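You operate a simulated robot arm through the tools that you are given. There is no shell and no other tool.

Carry out the task below with a simulated robot arm. There is one attempt and no reset: what you move stays moved.

TASK
Close up the long bench: green valve shut, bath dial to 0, lid on, pump off.
Fine: turn the pot's pump knob shut before the pump goes off.

The check looks at the end state, three seconds after you hand in, the way a careful person would. Anything else that was tipped, shoved, dropped, spilled or broken makes it a failure. Lids that push on must go on centred and level and be pressed home; caps that screw on are set level and turned clockwise until they are tight.

THE ROBOT
A 6-joint arm with a two-finger parallel gripper on a trunk, on a base that moves. Base frame: it is fixed to the floor where the robot stands at the start and does not move with it; the origin is under the middle of the robot, x ahead of it, y to its left, z up. Readings come in mm, degrees, newtons and seconds.
It reaches about 1066 mm from its shoulder. Its first joint turns from -166.0 to 166.0 degrees. Places, roughly: bath dial [-500, 3200, 900]; bath lid [-250, 3250, 750]; black pump knob of the steel pot [100, 2900, 900]; green nozzle valve [-200, 3000, 900]; red rocker switch [300, 2800, 900]; small grey pump [400, 3100, 300]; steel bath [-400, 3300, 900]; steel pot [0, 3100, 900]. Payload 3.91 kg.
The tool frame sits at the grasp point between the pads (the TCP): z along the fingers, y along the line on which they close. The tips reach 30 mm beyond it. Largest opening 110 mm; finger width 20, thickness 10; the body of the gripper, 48 by 112 mm, starts 55 mm behind the TCP.
Orientation is told as [roll, pitch, yaw] about the base's x, y, z axes, in that order, counted from this pose: with the fingers straight down and closing along the base's y, the tool's x points along the base's -x, its y along +y and its z along -z.

THE INTERFACE
- The arm moves only by the tool jog_arm. Its argument "commands" is a list of rows, each a list of 7 numbers: the shift along the tool's x, y, z in mm, then the turn, a rotation vector about the tool's x, y, z in degrees, then the opening, from 0 (shut) to 1 (fully open). In form: [[x, y, z, ax, ay, az, gripper], ...]. A call has 1 to 20 rows; each row shifts and turns the commanded pose from where the row before left it, along the tool's axes as they then stand. Each row takes 0.2 s and may step no farther than 50 mm and 8.6 degrees from the row before; otherwise, or with a gripper value out of range, the whole call is refused. Where a pose cannot be reached the arm comes as near as it can. A force on the tool above 40 N (or 10 N above the force at the start of the call, whichever is more), or a blocked arm, ends the call early, and 0.2 s more pass. The fingers move at their own pace (about 153 mm/s each) and stop on an object; they squeeze with about 24 N. The grip force told is the motor's: it shows also when the fingers shut on nothing. Time passes only in rows, and 0.2 s behind the last, so rows that do not move let the fingers close. The reply holds the time, the measured pose of the TCP, the force on the tool along the base axes, the opening and the grip force, in the units named above and with some noise, with the torque about the TCP (base axes, N m) and any sound that the robot's microphone picked up.
- Cameras (640 x 400 px; columns grow to the right, rows downward): "scene" is now at [217.5, 234.4, 1363.7]; the picture's right is [0.00, -1.00, 0.00], its down [-0.60, -0.00, -0.80] and it looks along [0.80, 0.00, -0.60] (base axes); focal length 266 px, centre (320, 200). "wrist" rides on the gripper at [72, 17, -103] in the tool frame; the picture's right is [-0.23, 0.97, 0.00], its down [-0.76, -0.18, -0.62] and it looks along [-0.61, -0.14, 0.78] (tool axes); focal length 222 px, centre (320, 200). There is no depth. A picture from a camera that has moved, and an enlarged one, comes with that camera's place and axes in the base frame and with its lens.
- camera(camera): a new picture of that camera. It takes no simulated time.
- base_move(legs): drives the robot by 1 to 6 legs, each [ahead, turn to the left] in mm and degrees, along the robot's own axes; the way and the turn of a leg run together, so that a leg with both is an arc; at most 1500 mm and 180 degrees a leg. The arm and the cameras ride along, it lands a little off, and it stops where it bumps. It gives what a move gives.
- pan_tilt(pan, tilt): turns the head with the scene camera to pan (to the left, within 120 degrees either way) and tilt (down, from -29 to 69), counted from straight ahead of the robot. It gives what a move gives.
- zoom(camera, box): a new picture of the part [left, top, right, bottom] of that camera's present view, enlarged. It takes no simulated time.
- finish_job(): hands the job in; it is judged then, once.

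Nothing tells you exact positions but the pictures and the camera data. Unless the task says otherwise, let go and move clear before handing in.

The tools are called after ">>>" as a command line: name --pt "numbers of a row" for each row, then --argument value for the rest, lists and objects as JSON in quotes. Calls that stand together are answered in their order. jog_arm: Moves the arm, as the interface text tells. Its arguments: {"type":"object","properties":{"commands":{"type":"array","items":{"type":"array","items":{"type":"number"}}}},"required":["commands"]} The other tools are called the same way: base_move (legs) drives the base; pan_tilt (pan, tilt) turns the head that bears the scene camera; camera (camera) takes a picture; zoom (camera, box) takes an enlarged picture of a part of a camera's view; finish_job () hands the job in.

At the start:

```text
time_s: 0.0
eef_pos: [601.7, 87.0, 1108.4]
tool_rot: [0.0, 0.0, 0.1]
force: [-1.1, 0.1, -0.7]
moment: [0.0, 0.0, -0.01]
gripper_width: 110.2
grip_force: 0.1
robot x, y, heading: [0.3, 8.9, -0.1]
head pan, tilt (commanded): [0.1, 36.6]
```

scene: 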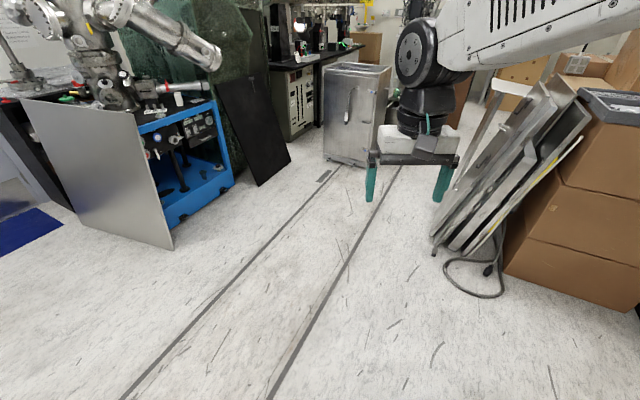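
wrist: 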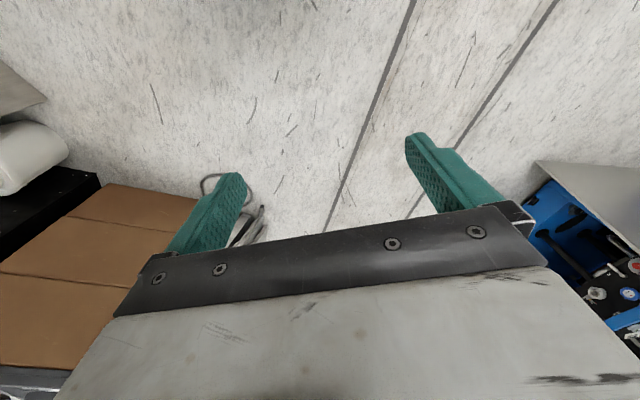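

I see a lab aisle ahead; the long bench should be about 3 m to my left. I'll turn the head left to look at it before moving.

>>> pan_tilt --pan 90 --tilt 20

```text
time_s: 1.6
eef_pos: [601.2, 87.3, 1109.3]
tool_rot: [-0.1, 0.0, 0.0]
force: [0.7, -0.3, 0.1]
moment: [0.0, 0.02, -0.02]
gripper_width: 110.0
grip_force: 0.1
robot x, y, heading: [1.3, 3.5, -0.0]
head pan, tilt (commanded): [90.0, 20.0]
```

The head is now turned left; I'll take a picture of the bench.

>>> camera --camera "scene"

>>> zoom --camera "scene" --box '[160, 80, 480, 280]'

```text
taken
camera scene: at [130.4, 327.4, 1390.0], right [1.0, 0.0, 0.0], down [0.0, -0.34, -0.94], along [0.0, 0.94, -0.34], focal length 266 px, centre (320, 200)
```

scene: 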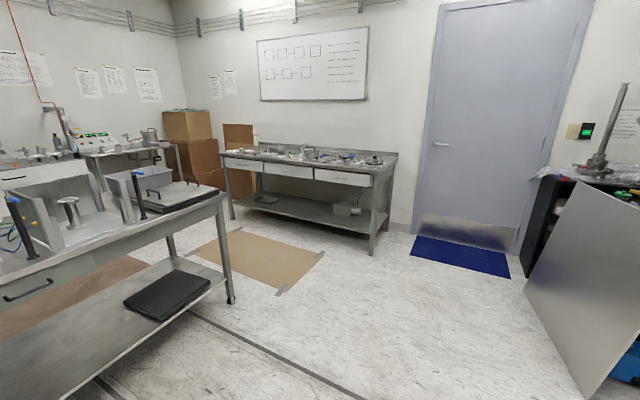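

```text
2.00 times, centred on (320, 180) of scene
camera zoom: at [130.4, 327.4, 1390.0], right [1.0, 0.0, 0.0], down [0.0, -0.34, -0.94], along [0.0, 0.94, -0.34], focal length 531 px, centre (320, 240)
```

zoom: 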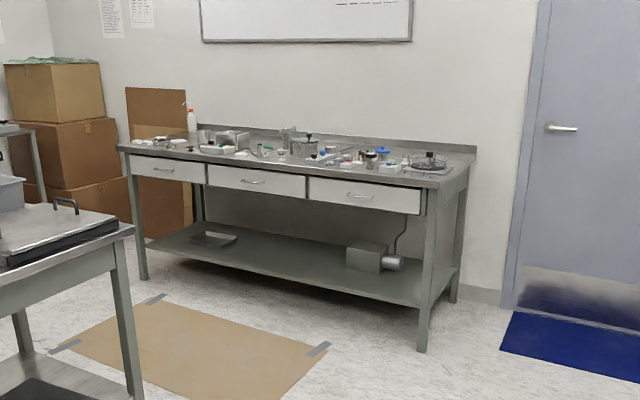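

The long bench stands askew against the far wall (its front edge runs roughly from (640, 2650) to (-1100, 3600)), with a second bench nearer on the left. I'll turn left and drive part of the way, then look again.

>>> base_move --legs '[[0, 90], [1200, 0]]'

>>> pan_tilt --pan -10 --tilt 25

>>> camera --camera "scene"

```text
time_s: 11.5
eef_pos: [-84.0, 1800.6, 1109.9]
tool_rot: [0.1, 0.0, 89.9]
force: [0.1, 0.4, -0.7]
moment: [-0.02, -0.02, -0.01]
gripper_width: 109.9
grip_force: 0.1
robot x, y, heading: [4.9, 1199.5, 89.9]
head pan, tilt (commanded): [90.0, 20.0]
```

```text
time_s: 13.3
eef_pos: [-82.9, 1801.3, 1109.9]
tool_rot: [0.0, -0.1, 89.9]
force: [-0.6, 0.8, 0.0]
moment: [0.03, 0.01, -0.03]
gripper_width: 109.9
grip_force: 0.0
robot x, y, heading: [2.4, 1200.6, 90.3]
head pan, tilt (commanded): [-10.0, 25.0]
```

```text
taken
camera scene: at [-214.8, 1419.7, 1381.9], right [0.98, -0.17, 0.0], down [-0.07, -0.42, -0.91], along [0.16, 0.89, -0.42], focal length 266 px, centre (320, 200)
```

scene: 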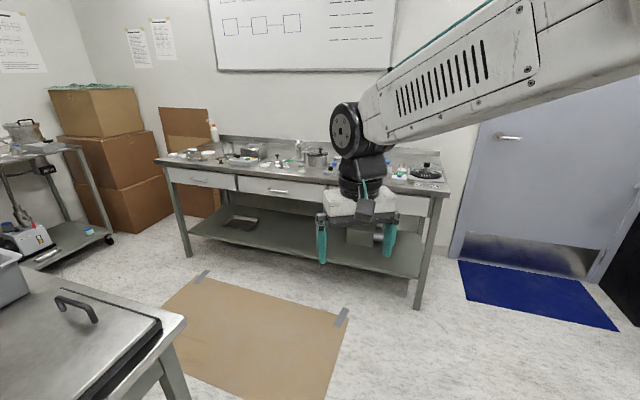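

The bench front runs from about (630, 2520) to (-1035, 3410), top at about z 850. I'll come nearer and square up to it (heading about 63°), staying clear of the near bench's corner at about (-450, 1920).

>>> base_move --legs '[[0, 5], [800, 0], [0, -32]]'

>>> pan_tilt --pan 5 --tilt 35

>>> camera --camera "scene"

>>> camera --camera "wrist"

```text
time_s: 19.6
eef_pos: [127.5, 2570.5, 1109.7]
tool_rot: [0.0, 0.0, 63.1]
force: [0.3, -0.5, 0.0]
moment: [-0.05, 0.01, -0.01]
gripper_width: 110.1
grip_force: 0.1
robot x, y, heading: [-65.4, 1993.0, 63.1]
head pan, tilt (commanded): [-10.0, 25.0]
```

```text
time_s: 20.4
eef_pos: [128.3, 2570.6, 1110.2]
tool_rot: [0.0, 0.1, 63.0]
force: [0.9, -0.2, -0.7]
moment: [-0.01, -0.03, 0.0]
gripper_width: 110.1
grip_force: 0.1
robot x, y, heading: [-67.6, 1992.3, 62.7]
head pan, tilt (commanded): [5.0, 35.0]
```

```text
taken
camera scene: at [-183.5, 2297.7, 1366.2], right [0.93, -0.38, 0.0], down [-0.22, -0.53, -0.82], along [0.31, 0.76, -0.57], focal length 266 px, centre (320, 200)
```

scene: 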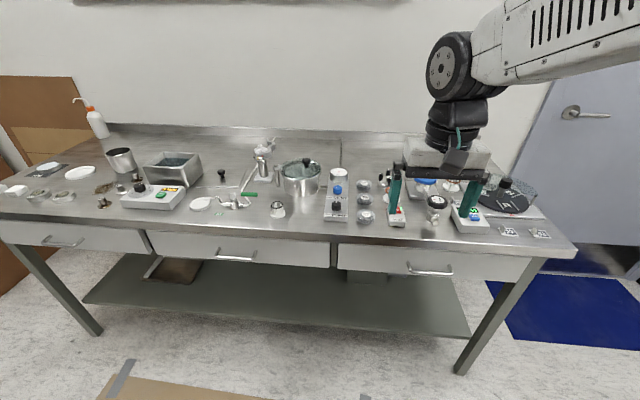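

```text
taken
camera wrist: at [79.4, 2513.4, 1211.9], right [-0.77, 0.64, 0.0], down [0.5, 0.6, 0.62], along [0.4, 0.48, -0.78], focal length 222 px, centre (320, 200)
```

wrist: 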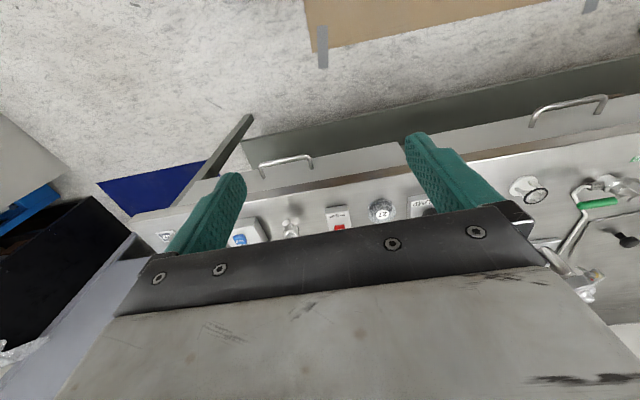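

Good view of the bench: bath with controller on the left, green-handled valve, steel pot with black knob, switches on the right. I'll zoom in on each part.

>>> zoom --camera "scene" --box '[0, 120, 160, 220]'

>>> zoom --camera "scene" --box '[90, 130, 218, 210]'

>>> zoom --camera "scene" --box '[190, 135, 318, 215]'

>>> zoom --camera "scene" --box '[260, 140, 388, 220]'

>>> zoom --camera "scene" --box '[370, 140, 562, 260]'

```text
4.00 times, centred on (80, 170) of scene
camera zoom: at [-183.5, 2297.7, 1366.2], right [0.93, -0.38, 0.0], down [-0.22, -0.53, -0.82], along [0.31, 0.76, -0.57], focal length 1062 px, centre (1280, 320)
```

zoom: 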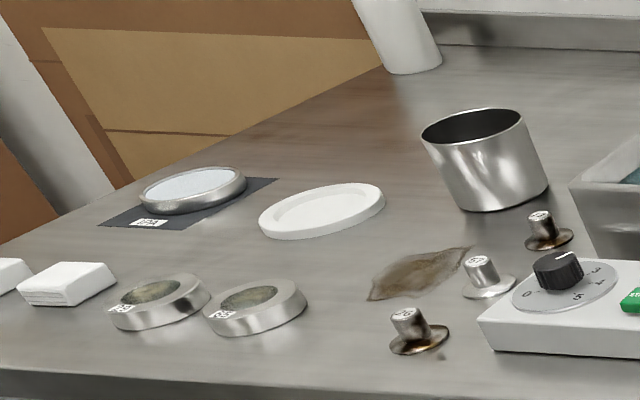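

```text
5.00 times, centred on (154, 170) of scene
camera zoom: at [-183.5, 2297.7, 1366.2], right [0.93, -0.38, 0.0], down [-0.22, -0.53, -0.82], along [0.31, 0.76, -0.57], focal length 1327 px, centre (1150, 350)
```

zoom: 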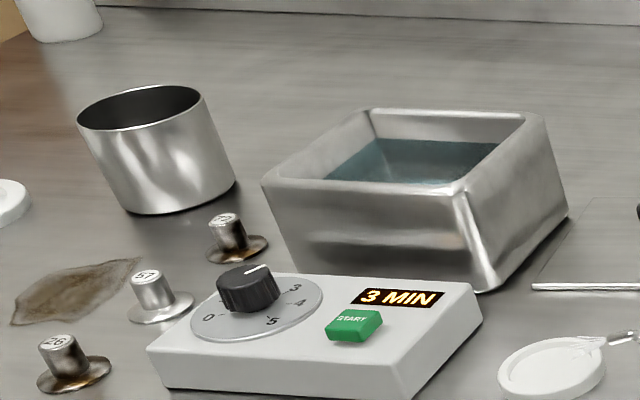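

```text
5.00 times, centred on (254, 175) of scene
camera zoom: at [-183.5, 2297.7, 1366.2], right [0.93, -0.38, 0.0], down [-0.22, -0.53, -0.82], along [0.31, 0.76, -0.57], focal length 1327 px, centre (650, 325)
```

zoom: 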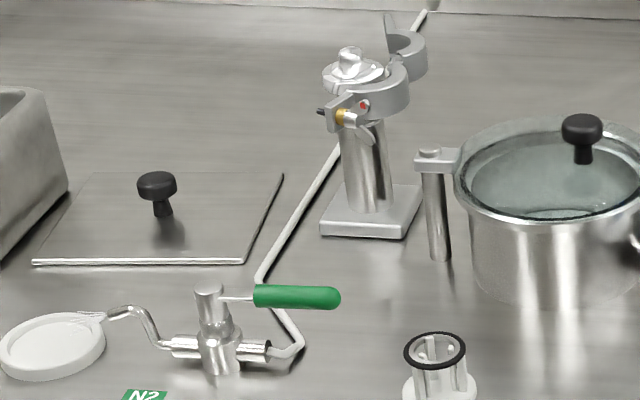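

```text
5.00 times, centred on (324, 180) of scene
camera zoom: at [-183.5, 2297.7, 1366.2], right [0.93, -0.38, 0.0], down [-0.22, -0.53, -0.82], along [0.31, 0.76, -0.57], focal length 1327 px, centre (300, 300)
```

zoom: 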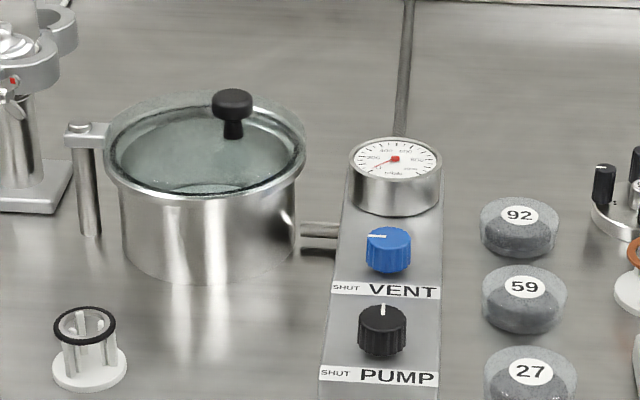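

```text
3.33 times, centred on (466, 200) of scene
camera zoom: at [-183.5, 2297.7, 1366.2], right [0.93, -0.38, 0.0], down [-0.22, -0.53, -0.82], along [0.31, 0.76, -0.57], focal length 885 px, centre (-167, 200)
```

zoom: 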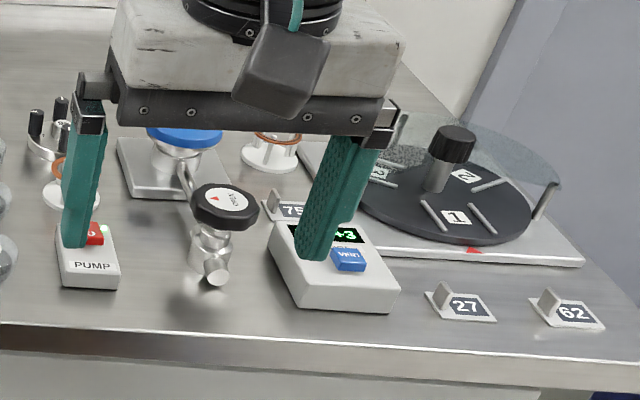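

I have rough positions: green handle ≈(-128, 2990, 925), pump switch ≈(228, 2739, 905), dial ≈(-434, 3152, 930), bath ≈(-334, 3245), lid knob ≈(-190, 3220). I'll raise the arm and then drive in closer to about (-150, 2380).

>>> jog_arm --pt "0 0 -40 0 0 0 1" --pt "0 0 -40 0 0 0 1" --pt "0 0 -40 0 0 0 1" --pt "0 0 0 0 0 0 1"

>>> base_move --legs '[[0, 39], [390, 0], [0, -39]]'

>>> pan_tilt --pan 10 --tilt 45

>>> camera --camera "scene"

>>> camera --camera "wrist"

```text
time_s: 21.4
eef_pos: [126.6, 2568.3, 1229.6]
tool_rot: [0.0, 0.0, 63.1]
force: [-1.1, -0.1, -0.3]
moment: [-0.02, -0.01, 0.0]
gripper_width: 109.9
grip_force: 0.1
robot x, y, heading: [-69.0, 1990.2, 62.8]
head pan, tilt (commanded): [5.0, 35.0]
```

```text
time_s: 27.5
eef_pos: [48.5, 2950.1, 1229.4]
tool_rot: [0.0, 0.0, 62.8]
force: [0.1, -0.5, -0.5]
moment: [0.03, 0.02, 0.02]
gripper_width: 109.9
grip_force: 0.1
robot x, y, heading: [-147.5, 2375.5, 62.4]
head pan, tilt (commanded): [5.0, 35.0]
```

```text
time_s: 28.2
eef_pos: [49.7, 2949.9, 1230.1]
tool_rot: [0.0, 0.0, 62.8]
force: [-0.1, -0.5, -0.1]
moment: [0.0, -0.01, -0.01]
gripper_width: 109.9
grip_force: 0.0
robot x, y, heading: [-147.1, 2375.5, 62.3]
head pan, tilt (commanded): [10.0, 45.0]
```

```text
taken
camera scene: at [-271.6, 2676.7, 1351.4], right [0.95, -0.3, 0.0], down [-0.21, -0.67, -0.71], along [0.21, 0.68, -0.71], focal length 266 px, centre (320, 200)
```

scene: 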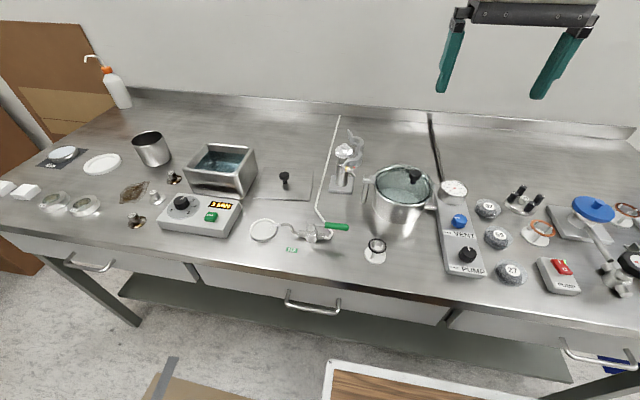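

```text
taken
camera wrist: at [0.3, 2893.7, 1332.2], right [-0.76, 0.65, 0.0], down [0.51, 0.6, 0.62], along [0.4, 0.47, -0.78], focal length 222 px, centre (320, 200)
```

wrist: 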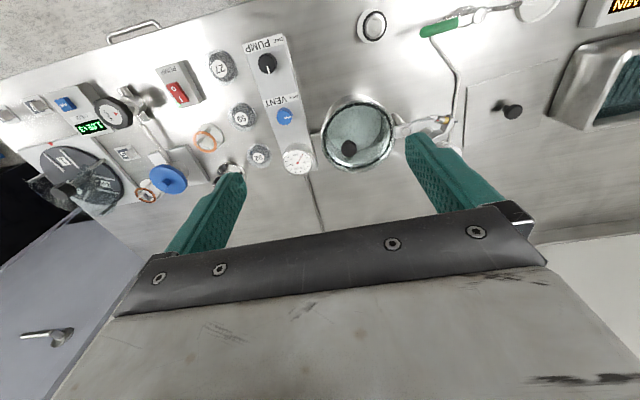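

Very clear view now. I'll zoom in on each target from both cameras.

>>> zoom --camera "scene" --box '[150, 130, 278, 240]'

>>> zoom --camera "scene" --box '[240, 160, 368, 260]'

>>> zoom --camera "scene" --box '[360, 150, 488, 280]'

>>> zoom --camera "scene" --box '[500, 180, 640, 310]'

>>> zoom --camera "wrist" --box '[130, 30, 330, 180]'

>>> zoom --camera "wrist" --box '[400, 0, 640, 150]'

```text
3.64 times, centred on (214, 185) of scene
camera zoom: at [-271.6, 2676.7, 1351.4], right [0.95, -0.3, 0.0], down [-0.21, -0.67, -0.71], along [0.21, 0.68, -0.71], focal length 965 px, centre (706, 254)
```

zoom: 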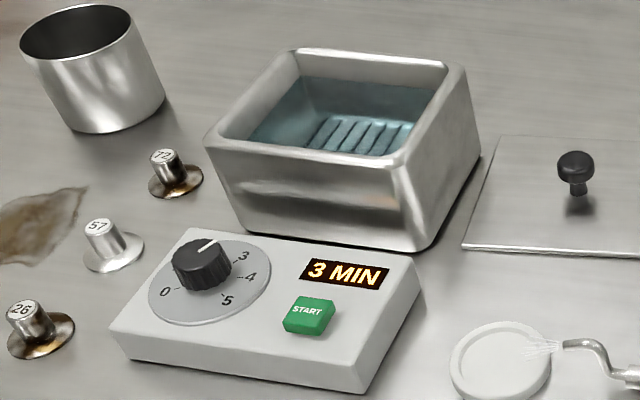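

```text
4.00 times, centred on (304, 210) of scene
camera zoom: at [-271.6, 2676.7, 1351.4], right [0.95, -0.3, 0.0], down [-0.21, -0.67, -0.71], along [0.21, 0.68, -0.71], focal length 1062 px, centre (384, 160)
```

zoom: 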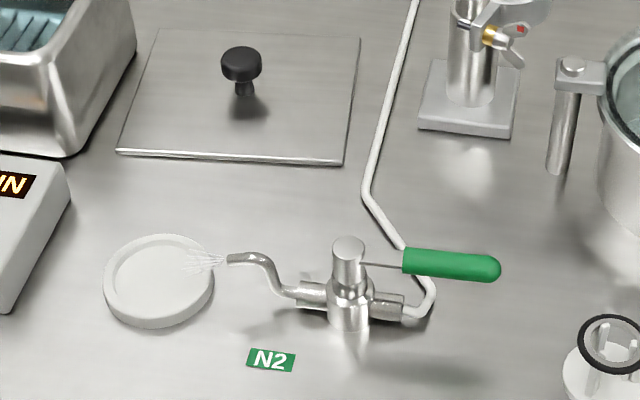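

```text
3.08 times, centred on (424, 215) of scene
camera zoom: at [-271.6, 2676.7, 1351.4], right [0.95, -0.3, 0.0], down [-0.21, -0.67, -0.71], along [0.21, 0.68, -0.71], focal length 817 px, centre (0, 154)
```

zoom: 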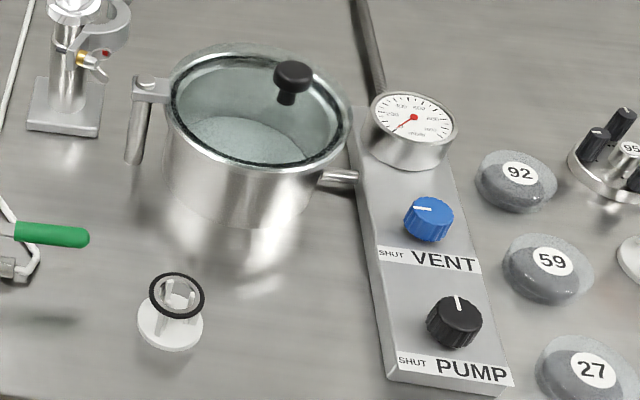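

```text
3.08 times, centred on (570, 245) of scene
camera zoom: at [-271.6, 2676.7, 1351.4], right [0.95, -0.3, 0.0], down [-0.21, -0.67, -0.71], along [0.21, 0.68, -0.71], focal length 817 px, centre (-449, 62)
```

zoom: 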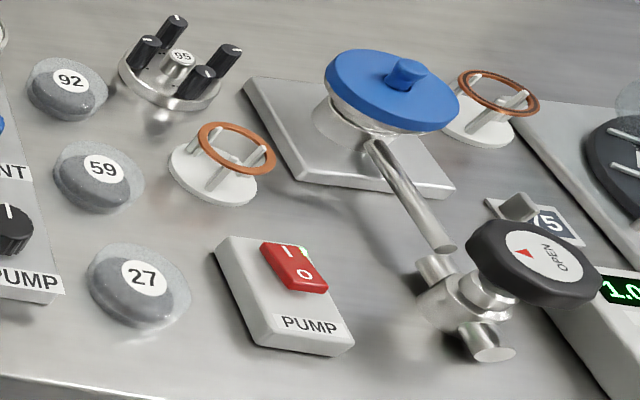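

```text
2.67 times, centred on (230, 105) of wrist
camera zoom: at [0.3, 2893.7, 1332.2], right [-0.76, 0.65, 0.0], down [0.51, 0.6, 0.62], along [0.4, 0.47, -0.78], focal length 592 px, centre (560, 453)
```

zoom: 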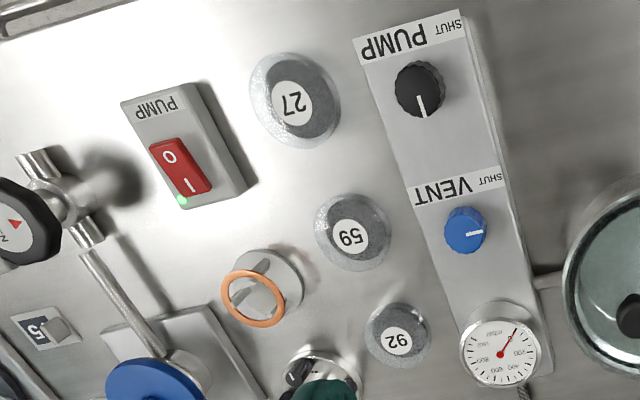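

```text
2.67 times, centred on (520, 75) of wrist
camera zoom: at [0.3, 2893.7, 1332.2], right [-0.76, 0.65, 0.0], down [0.51, 0.6, 0.62], along [0.4, 0.47, -0.78], focal length 592 px, centre (-213, 533)
```

zoom: 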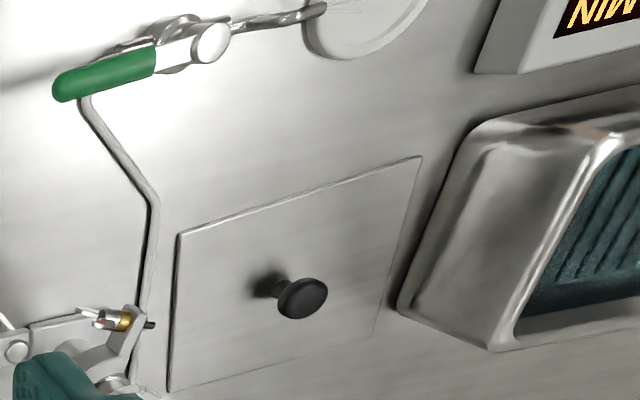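

Triangulating from both cameras: black PUMP knob top ≈(102, 2878, 903) with its mark pointing away from me and SHUT to the left; rocker ≈(268, 2799, 886) with O nearest me; valve stem ≈(-179, 3039, 912). I'll first bring the gripper above the pump knob and check by wrist camera.

>>> jog_arm --pt "13 -26 0 0 0 0 0.55" --pt "13 -26 10 0 0 0 0.55" --pt "14 -27 40 0 0 0 0.55" --pt "0 0 45 0 0 0 0.55" --pt "0 0 45 0 0 0 0.55" --pt "0 0 45 0 0 0 0.55" --pt "0 0 45 0 0 0 0.55" --pt "0 0 0 0 0 0 0.55"

>>> camera --camera "wrist"

>>> camera --camera "scene"

```text
refused: row 3 steps farther than a row can; nothing moved
```

```text
taken
camera wrist: at [0.3, 2893.7, 1332.2], right [-0.76, 0.65, 0.0], down [0.51, 0.6, 0.62], along [0.4, 0.47, -0.78], focal length 222 px, centre (320, 200)
```

wrist: 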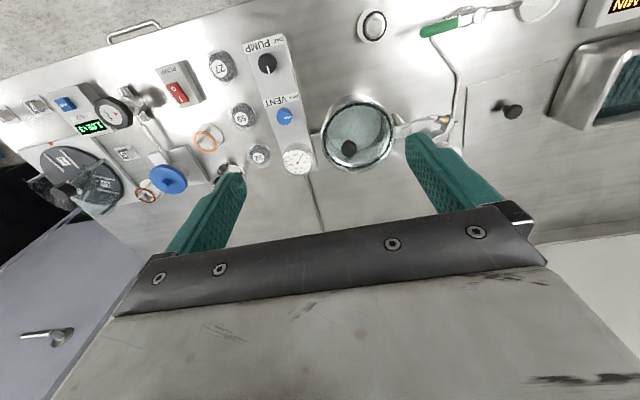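

```text
taken
camera scene: at [-271.6, 2676.7, 1351.4], right [0.95, -0.3, 0.0], down [-0.21, -0.67, -0.71], along [0.21, 0.68, -0.71], focal length 266 px, centre (320, 200)
```

scene: 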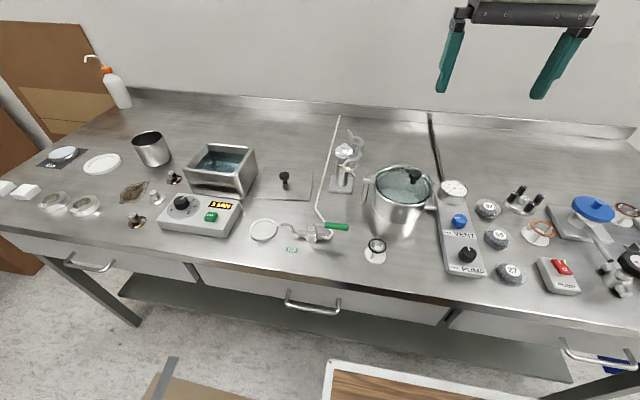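

The call was refused because one row exceeded 50 mm; nothing moved. I'll resend with smaller rows, going above the pump knob at z≈1000.

>>> jog_arm --pt "13 -26 0 0 0 0 0.55" --pt "13 -26 10 0 0 0 0.55" --pt "14 -27 30 0 0 0 0.55" --pt "0 0 45 0 0 0 0.55" --pt "0 0 45 0 0 0 0.55" --pt "0 0 45 0 0 0 0.55" --pt "0 0 45 0 0 0 0.55" --pt "0 0 10 0 0 0 0.55" --pt "0 0 0 0 0 0 0.55"

>>> camera --camera "wrist"

>>> camera --camera "scene"

```text
time_s: 30.2
eef_pos: [101.5, 2877.3, 999.9]
tool_rot: [0.0, 0.0, 62.8]
force: [-0.3, 0.4, -0.5]
moment: [-0.02, -0.02, -0.03]
gripper_width: 60.5
grip_force: 0.1
robot x, y, heading: [-147.4, 2375.2, 62.6]
head pan, tilt (commanded): [10.0, 45.0]
```

```text
taken
camera wrist: at [52.1, 2821.7, 1102.2], right [-0.76, 0.65, 0.0], down [0.51, 0.6, 0.62], along [0.4, 0.47, -0.78], focal length 222 px, centre (320, 200)
```

wrist: 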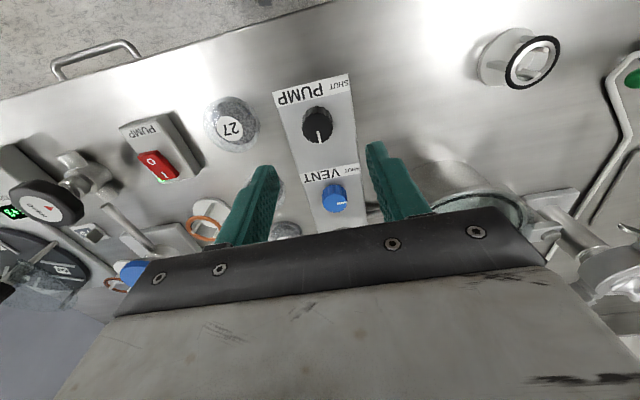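

```text
taken
camera scene: at [-271.6, 2676.7, 1351.3], right [0.95, -0.3, 0.0], down [-0.21, -0.68, -0.71], along [0.21, 0.67, -0.71], focal length 266 px, centre (320, 200)
```

scene: 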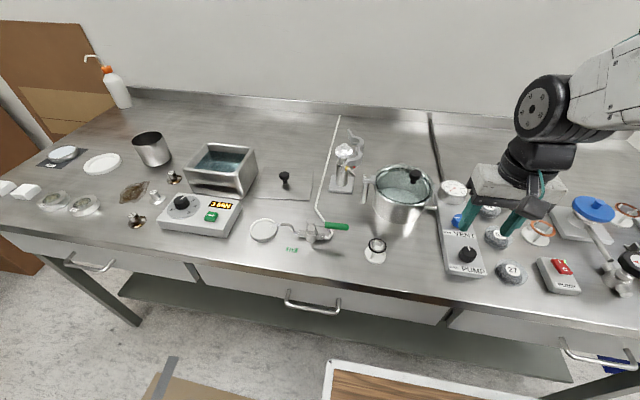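

The gripper is over the knob. I'll zoom to check the knob's centre and mark precisely.

>>> zoom --camera "wrist" --box '[240, 70, 400, 220]'

>>> zoom --camera "scene" --box '[430, 190, 530, 290]'

```text
2.67 times, centred on (320, 145) of wrist
camera zoom: at [52.1, 2821.7, 1102.2], right [-0.76, 0.65, 0.0], down [0.51, 0.6, 0.62], along [0.4, 0.47, -0.78], focal length 592 px, centre (320, 347)
```

zoom: 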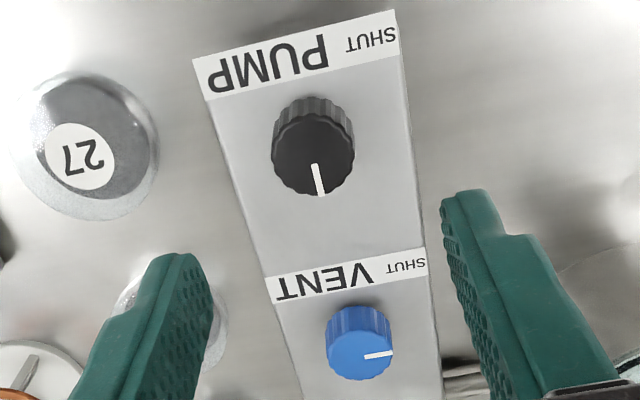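

```text
4.00 times, centred on (480, 240) of scene
camera zoom: at [-271.6, 2676.7, 1351.3], right [0.95, -0.3, 0.0], down [-0.21, -0.68, -0.71], along [0.21, 0.67, -0.71], focal length 1062 px, centre (-320, 40)
```

zoom: 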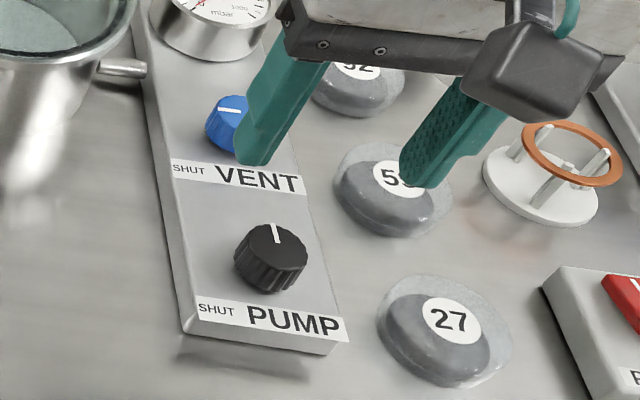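

The knob's top centre is at ≈(103, 2878, 903) and I'm within 1–2 mm. I'll pre-rotate the gripper 45° clockwise, then lower to just around the knob.

>>> jog_arm --pt "-1.2 -0.7 0 0 0 0 0.55" --pt "0 0 0 0 0 8 0.55" --pt "0 0 0 0 0 8 0.55" --pt "0 0 0 0 0 8 0.55" --pt "0 0 0 0 0 8 0.55" --pt "0 0 0 0 0 8 0.55" --pt "0 0 0 0 0 5 0.55" --pt "0 0 20 0 0 0 0.55" --pt "0 0 20 0 0 0 0.55" --pt "0 0 20 0 0 0 0.55" --pt "0 0 0 0 0 0 0.55"

>>> camera --camera "scene"

>>> zoom --camera "scene" --box '[430, 190, 530, 290]'

>>> camera --camera "wrist"

```text
time_s: 32.6
eef_pos: [102.7, 2878.8, 941.2]
tool_rot: [-0.1, 0.0, 17.8]
force: [0.3, 0.3, -0.8]
moment: [0.01, 0.0, -0.02]
gripper_width: 60.5
grip_force: 0.1
robot x, y, heading: [-149.1, 2379.9, 62.7]
head pan, tilt (commanded): [10.0, 45.0]
```

```text
taken
camera scene: at [-271.6, 2676.7, 1351.3], right [0.95, -0.3, 0.0], down [-0.21, -0.68, -0.71], along [0.21, 0.67, -0.71], focal length 266 px, centre (320, 200)
```

scene: 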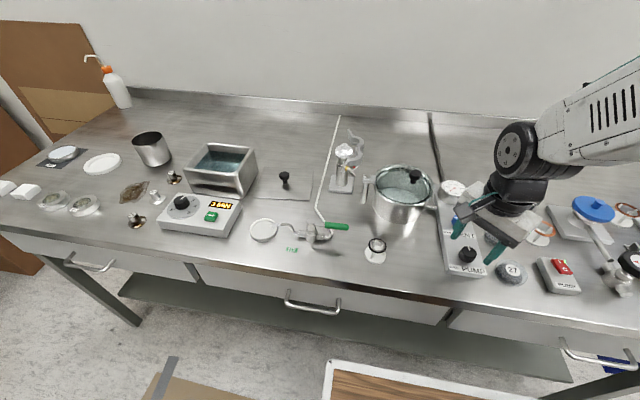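

```text
4.00 times, centred on (480, 240) of scene
camera zoom: at [-271.6, 2676.7, 1351.3], right [0.95, -0.3, 0.0], down [-0.21, -0.68, -0.71], along [0.21, 0.67, -0.71], focal length 1062 px, centre (-320, 40)
```

zoom: 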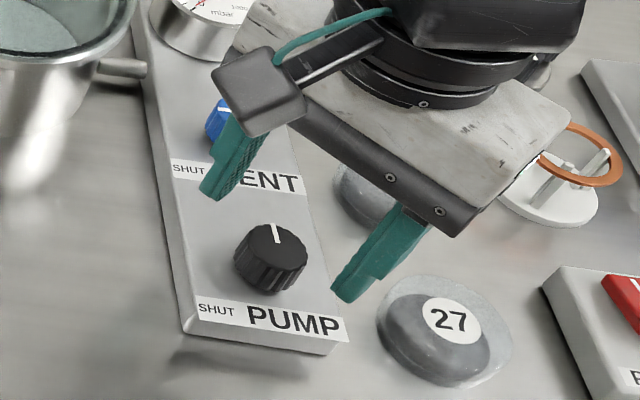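

```text
taken
camera wrist: at [27.6, 2873.1, 1042.3], right [-0.08, 1.0, 0.0], down [0.78, 0.06, 0.62], along [0.62, 0.05, -0.78], focal length 222 px, centre (320, 200)
```

wrist: 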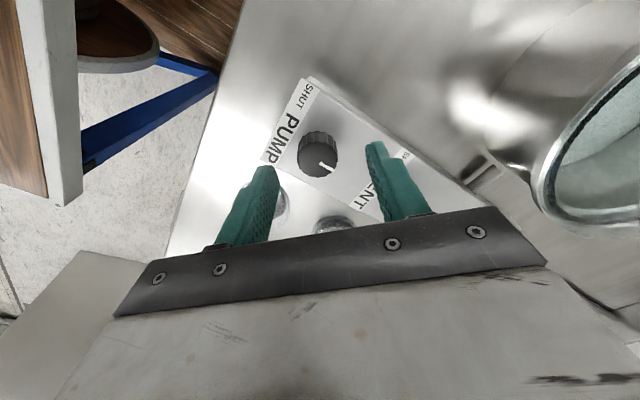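

Fingers straddle the knob with clearance from the neighbours. I'll lower to z≈917 and close on the knob.

>>> jog_arm --pt "0 0 12 0 0 0 0.55" --pt "0 0 11 0 0 0 0.55" --pt "0 0 0 0 0 0 0.55" --pt "0 0 0 0 0 0 0" --pt "0 0 0 0 0 0 0" --pt "0 0 0 0 0 0 0"

>>> zoom --camera "scene" --box '[430, 190, 530, 290]'

```text
time_s: 34.0
eef_pos: [103.0, 2877.5, 915.3]
tool_rot: [-0.2, 0.1, 17.8]
force: [20.8, -33.6, -0.2]
moment: [-0.34, -0.65, 0.04]
gripper_width: 29.7
grip_force: 45.2
robot x, y, heading: [-149.5, 2377.8, 62.6]
head pan, tilt (commanded): [10.0, 45.0]
```

```text
4.00 times, centred on (480, 240) of scene
camera zoom: at [-270.3, 2675.6, 1351.7], right [0.95, -0.3, 0.0], down [-0.21, -0.67, -0.71], along [0.21, 0.68, -0.71], focal length 1062 px, centre (-320, 40)
```

zoom: 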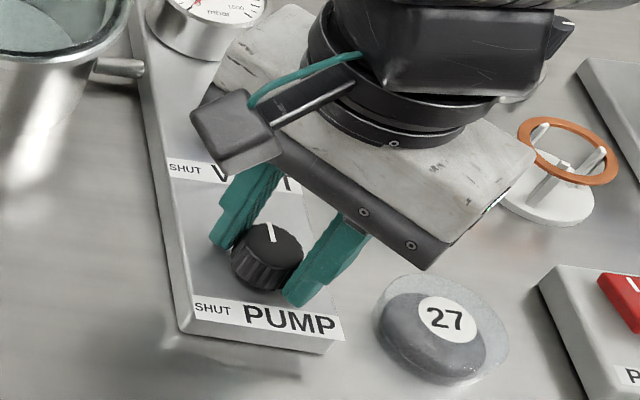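

The fingers are on the knob, but there's a sideways force of about 38 N along the closing line, so I'm slightly off-centre. I'll shift a little along tool -y to relax it.

>>> jog_arm --pt "0 -1.5 0 0 0 0 0" --pt "0 0 0 0 0 0 0"

```text
time_s: 34.6
eef_pos: [103.1, 2875.5, 916.3]
tool_rot: [0.0, 0.2, 17.8]
force: [11.8, -24.3, -12.2]
moment: [-0.2, 0.31, 0.05]
gripper_width: 29.8
grip_force: 44.3
robot x, y, heading: [-149.7, 2377.7, 62.6]
head pan, tilt (commanded): [10.0, 45.0]
```

The force has dropped; I'll shift a bit more.

>>> jog_arm --pt "0 -1.5 0 0 0 0 0" --pt "0 0 0 0 0 0 0"

>>> zoom --camera "scene" --box '[430, 190, 530, 290]'

```text
time_s: 35.2
eef_pos: [103.4, 2876.3, 915.3]
tool_rot: [0.1, -0.1, 17.8]
force: [-1.1, -7.4, -23.6]
moment: [-0.76, 0.45, 0.04]
gripper_width: 29.6
grip_force: 45.0
robot x, y, heading: [-144.0, 2375.1, 62.8]
head pan, tilt (commanded): [10.0, 45.0]
```

```text
4.00 times, centred on (480, 240) of scene
camera zoom: at [-271.4, 2676.9, 1351.3], right [0.95, -0.3, 0.0], down [-0.21, -0.68, -0.71], along [0.21, 0.67, -0.71], focal length 1062 px, centre (-320, 40)
```

zoom: 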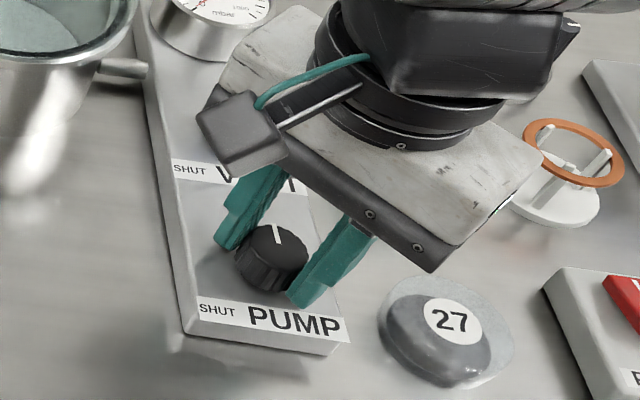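

Lateral force is now small (7 N). I'll start turning counter-clockwise (from above) in steps and watch the torque.

>>> jog_arm --pt "0 -0.3 0 0 0 -6 0" --pt "0 0 0 0 0 -6 0" --pt "0 0 0 0 0 -6 0" --pt "0 0 0 0 0 -6 0" --pt "0 0 0 0 0 0 0"

>>> zoom --camera "scene" --box '[430, 190, 530, 290]'

```text
time_s: 36.4
eef_pos: [102.6, 2876.0, 916.6]
tool_rot: [0.1, -0.1, 41.9]
force: [-13.9, 6.9, -6.5]
moment: [-0.41, 0.33, 0.01]
gripper_width: 29.5
grip_force: 44.7
robot x, y, heading: [-147.6, 2377.0, 62.7]
head pan, tilt (commanded): [10.0, 45.0]
```

```text
4.00 times, centred on (480, 240) of scene
camera zoom: at [-272.0, 2677.0, 1351.2], right [0.95, -0.3, 0.0], down [-0.21, -0.68, -0.71], along [0.21, 0.67, -0.71], focal length 1062 px, centre (-320, 40)
```

zoom: 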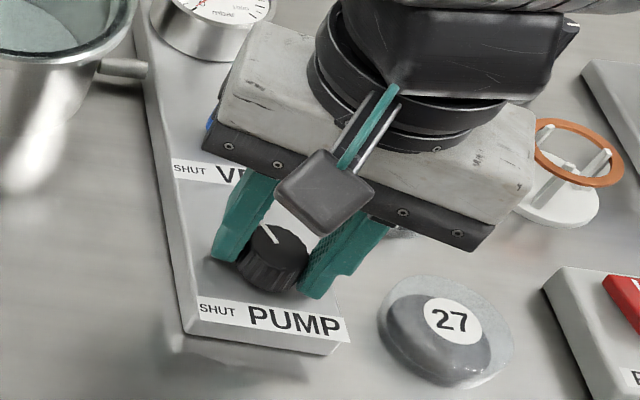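

The knob follows. I'll continue turning the remaining ~66°, with a small centring correction.

>>> jog_arm --pt "0 0.8 0 0 0 -6 0" --pt "0 0 0 0 0 -6 0" --pt "0 0 0 0 0 -6 0" --pt "0 0 0 0 0 -6 0" --pt "0 0 0 0 0 -6 0" --pt "0 0 0 0 0 0 0"

>>> zoom --camera "scene" --box '[430, 190, 530, 290]'

```text
time_s: 37.8
eef_pos: [101.9, 2876.1, 916.7]
tool_rot: [-0.1, 0.0, 71.8]
force: [3.5, -0.5, -5.8]
moment: [0.67, 0.13, -0.06]
gripper_width: 29.6
grip_force: 44.9
robot x, y, heading: [-145.8, 2373.1, 62.4]
head pan, tilt (commanded): [10.0, 45.0]
```

```text
4.00 times, centred on (480, 240) of scene
camera zoom: at [-271.2, 2676.8, 1351.3], right [0.95, -0.3, 0.0], down [-0.21, -0.68, -0.71], along [0.21, 0.67, -0.71], focal length 1062 px, centre (-320, 40)
```

zoom: 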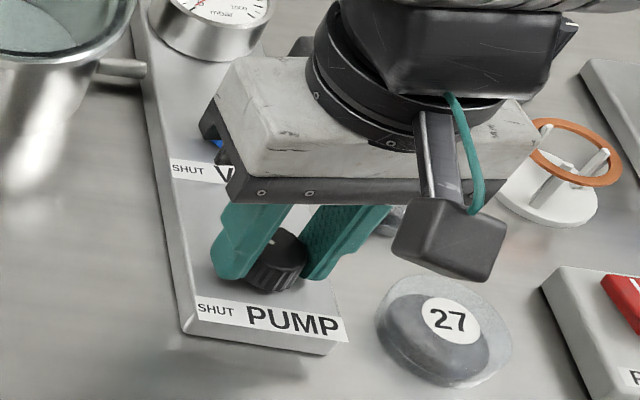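

>>> jog_arm --pt "0 0 0 0 0 -6 0" --pt "0 0 0 0 0 -6 0" --pt "0 0 0 0 0 -6 0" --pt "0 0 0 0 0 -6 0" --pt "0 0 0 0 0 -6 0" --pt "0 0 0 0 0 0 0"

>>> zoom --camera "scene" --box '[430, 190, 530, 290]'

>>> camera --camera "wrist"

```text
time_s: 39.2
eef_pos: [103.1, 2876.1, 916.7]
tool_rot: [0.0, 0.1, 101.9]
force: [8.9, 0.6, 1.5]
moment: [-0.24, 0.11, 0.0]
gripper_width: 29.6
grip_force: 44.9
robot x, y, heading: [-147.9, 2374.7, 62.7]
head pan, tilt (commanded): [10.0, 45.0]
```

```text
4.00 times, centred on (480, 240) of scene
camera zoom: at [-271.0, 2676.7, 1351.4], right [0.95, -0.3, 0.0], down [-0.21, -0.67, -0.71], along [0.21, 0.67, -0.71], focal length 1062 px, centre (-320, 40)
```

zoom: 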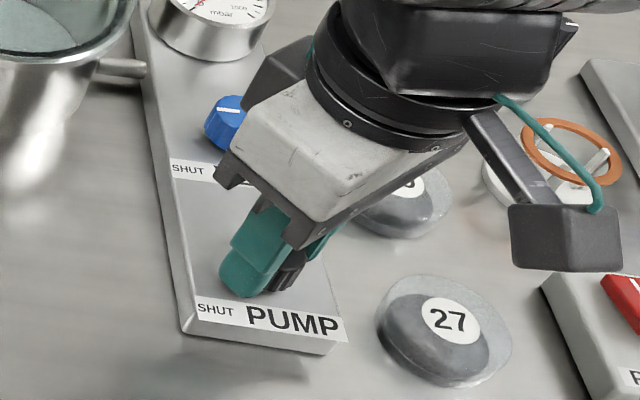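

```text
taken
camera wrist: at [101.1, 2802.6, 1019.2], right [-1.0, 0.02, 0.0], down [0.02, 0.78, 0.62], along [0.01, 0.62, -0.78], focal length 222 px, centre (320, 200)
```

wrist: 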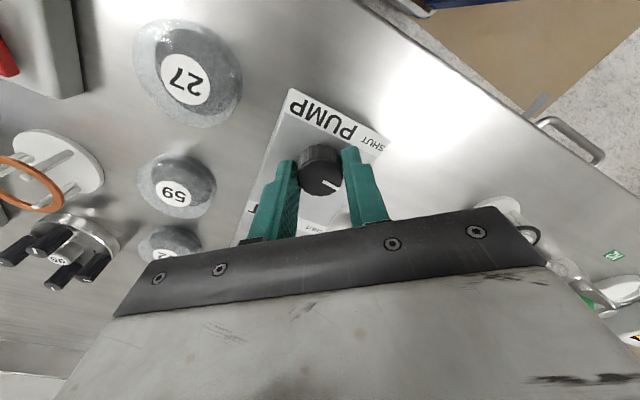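

Turned ≈84° so far; I'll zoom in on the mark.

>>> zoom --camera "wrist" --box '[260, 80, 400, 240]'

```text
2.50 times, centred on (330, 160) of wrist
camera zoom: at [101.1, 2802.6, 1019.2], right [-1.0, 0.02, 0.0], down [0.02, 0.78, 0.62], along [0.01, 0.62, -0.78], focal length 555 px, centre (295, 300)
```

zoom: 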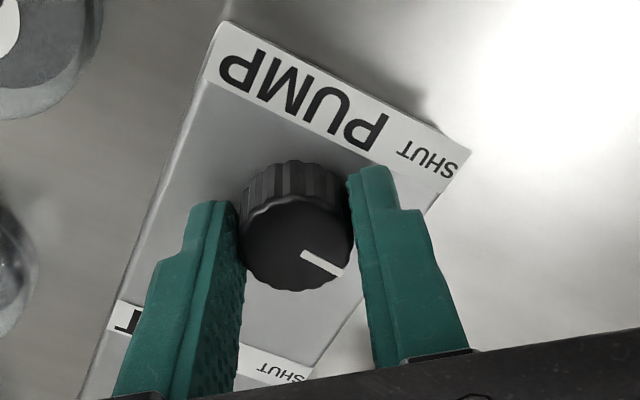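

The mark is nearly parallel to the panel's short side, toward SHUT. I'll turn the last ~6–8° to reach the stop if there is one.

>>> jog_arm --pt "0 0 0 0 0 -3 0" --pt "0 0 0 0 0 -3 0" --pt "0 0 0 0 0 0 0"

>>> zoom --camera "wrist" --box '[260, 80, 400, 240]'

```text
time_s: 40.0
eef_pos: [104.1, 2875.4, 917.2]
tool_rot: [-0.1, 0.0, 107.8]
force: [9.8, 2.2, -6.3]
moment: [0.72, -0.51, 0.01]
gripper_width: 29.5
grip_force: 45.0
robot x, y, heading: [-145.4, 2374.3, 62.7]
head pan, tilt (commanded): [10.0, 45.0]
```

```text
2.50 times, centred on (330, 160) of wrist
camera zoom: at [108.8, 2802.8, 1019.2], right [-1.0, -0.08, 0.0], down [-0.06, 0.78, 0.62], along [-0.05, 0.62, -0.78], focal length 555 px, centre (295, 300)
```

zoom: 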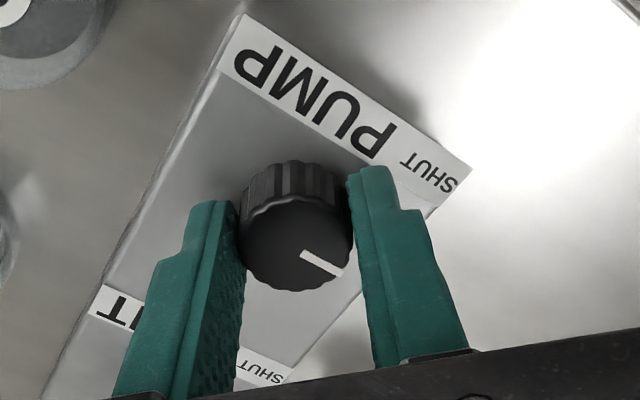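

The mark now points to SHUT within a few degrees, but I feel no stop yet. I'll try 4° more to see whether it stops.

>>> jog_arm --pt "0 0 0 0 0 -2 0" --pt "0 0 0 0 0 -2 0" --pt "0 0 0 0 0 0 0"

>>> zoom --camera "wrist" --box '[260, 80, 400, 240]'

```text
time_s: 40.8
eef_pos: [103.8, 2875.1, 915.8]
tool_rot: [0.0, 0.0, 111.8]
force: [15.6, -2.1, -2.2]
moment: [-0.3, -0.97, -0.53]
gripper_width: 29.4
grip_force: 44.7
robot x, y, heading: [-147.1, 2377.5, 62.6]
head pan, tilt (commanded): [10.0, 45.0]
```

```text
2.50 times, centred on (330, 160) of wrist
camera zoom: at [114.2, 2802.9, 1019.3], right [-0.99, -0.15, 0.0], down [-0.12, 0.77, 0.62], along [-0.09, 0.62, -0.78], focal length 555 px, centre (295, 300)
```

zoom: 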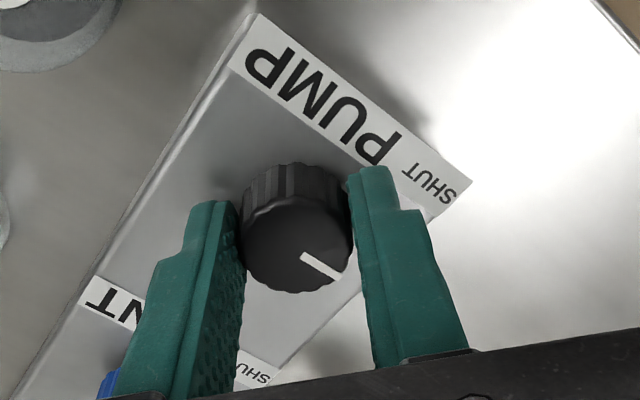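

A stop torque (-0.53 N·m) appeared and the knob stayed put: it's at its SHUT stop. I'll release and lift straight up, then check the mark and gauge.

>>> jog_arm --pt "0 0 0 0 0 1 0" --pt "0 0 0 0 0 1 0" --pt "0 0 0 0 0 0 0.5" --pt "0 0 0 0 0 0 0.5" --pt "0 0 -20 0 0 0 0.5" --pt "0 0 -30 0 0 0 0.5" --pt "0 0 -30 0 0 0 0.5" --pt "0 0 0 0 0 0 0.5"

>>> zoom --camera "scene" --box '[430, 170, 530, 290]'

>>> camera --camera "wrist"

```text
time_s: 42.6
eef_pos: [102.6, 2876.3, 995.4]
tool_rot: [0.0, 0.0, 109.7]
force: [0.0, 0.5, -0.2]
moment: [0.03, 0.0, -0.01]
gripper_width: 55.1
grip_force: 0.0
robot x, y, heading: [-144.6, 2378.7, 62.7]
head pan, tilt (commanded): [10.0, 45.0]
```

```text
3.33 times, centred on (480, 230) of scene
camera zoom: at [-271.3, 2676.6, 1351.3], right [0.95, -0.3, 0.0], down [-0.21, -0.68, -0.71], along [0.21, 0.67, -0.71], focal length 885 px, centre (-213, 100)
```

zoom: 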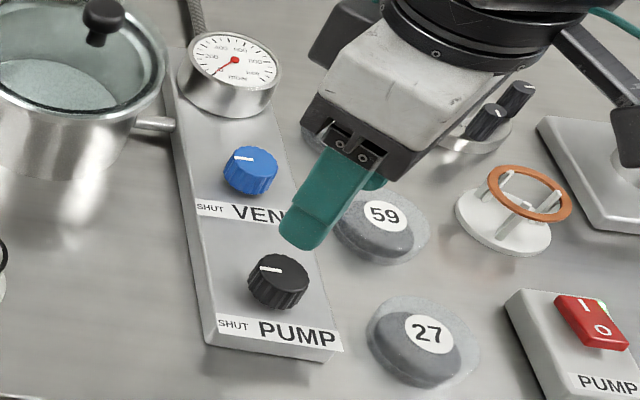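

```text
taken
camera wrist: at [111.2, 2803.2, 1098.7], right [-0.99, -0.12, 0.0], down [-0.09, 0.78, 0.62], along [-0.07, 0.62, -0.78], focal length 222 px, centre (320, 200)
```

wrist: 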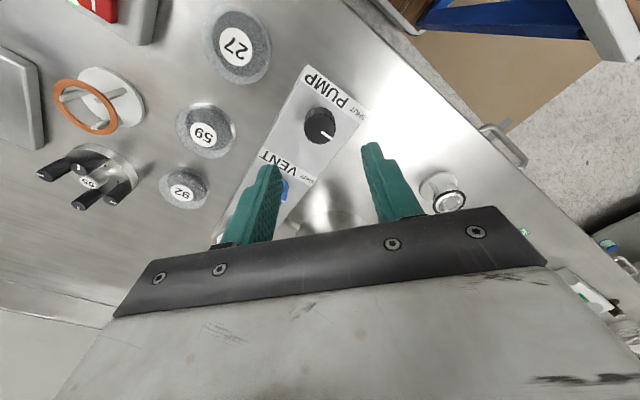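

The pump knob now matches the shut vent knob. Next the rocker: I'll turn the gripper back, close it, and move above the O side of the red rocker at ≈(267, 2792) for a closer look.

>>> jog_arm --pt "0 0 -5 0 0 8 0" --pt "0 0 0 0 0 8 0" --pt "0 0 0 0 0 8 0" --pt "0 0 0 0 0 8 0" --pt "0 0 0 0 0 8 0" --pt "0 0 0 0 0 6.9 0" --pt "0 -40 0 0 0 0 0" --pt "0 -40 0 0 0 0 0" --pt "0 -40 0 0 0 0 0" --pt "0 -40 0 0 0 0 0" --pt "0 -25 0 0 0 0 0" --pt "0 0 0 0 0 0 0"

>>> zoom --camera "scene" --box '[510, 200, 640, 310]'

>>> camera --camera "wrist"

>>> zoom --camera "wrist" --box '[240, 60, 400, 200]'

```text
time_s: 45.2
eef_pos: [268.8, 2792.4, 1001.6]
tool_rot: [0.1, 0.0, 62.9]
force: [0.1, 0.1, -1.2]
moment: [-0.01, 0.0, -0.03]
gripper_width: 0.1
grip_force: 24.1
robot x, y, heading: [-146.3, 2376.9, 62.7]
head pan, tilt (commanded): [10.0, 45.0]
```

```text
3.64 times, centred on (575, 255) of scene
camera zoom: at [-271.3, 2676.5, 1351.3], right [0.95, -0.3, 0.0], down [-0.21, -0.68, -0.71], along [0.21, 0.67, -0.71], focal length 965 px, centre (-607, 0)
```

zoom: 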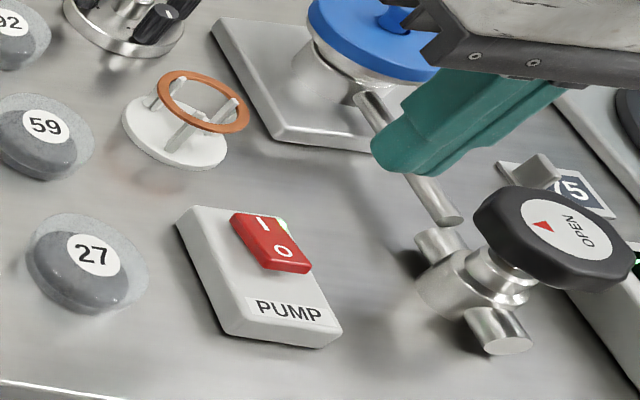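

```text
taken
camera wrist: at [219.5, 2737.1, 1104.0], right [-0.76, 0.65, 0.0], down [0.51, 0.6, 0.62], along [0.4, 0.48, -0.78], focal length 222 px, centre (320, 200)
```

wrist: 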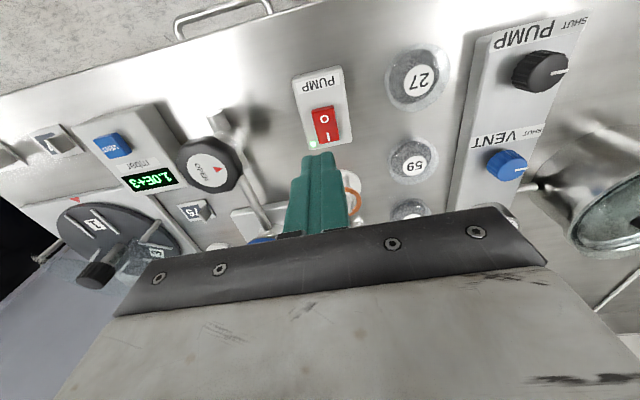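

```text
2.86 times, centred on (320, 130) of wrist
camera zoom: at [219.5, 2737.1, 1104.0], right [-0.76, 0.65, 0.0], down [0.51, 0.6, 0.62], along [0.4, 0.48, -0.78], focal length 635 px, centre (320, 400)
```

zoom: 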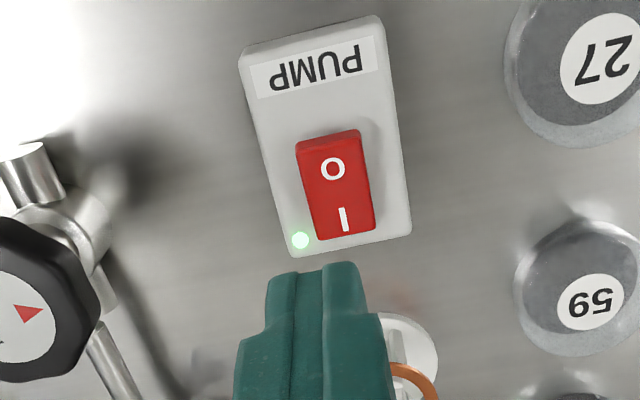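

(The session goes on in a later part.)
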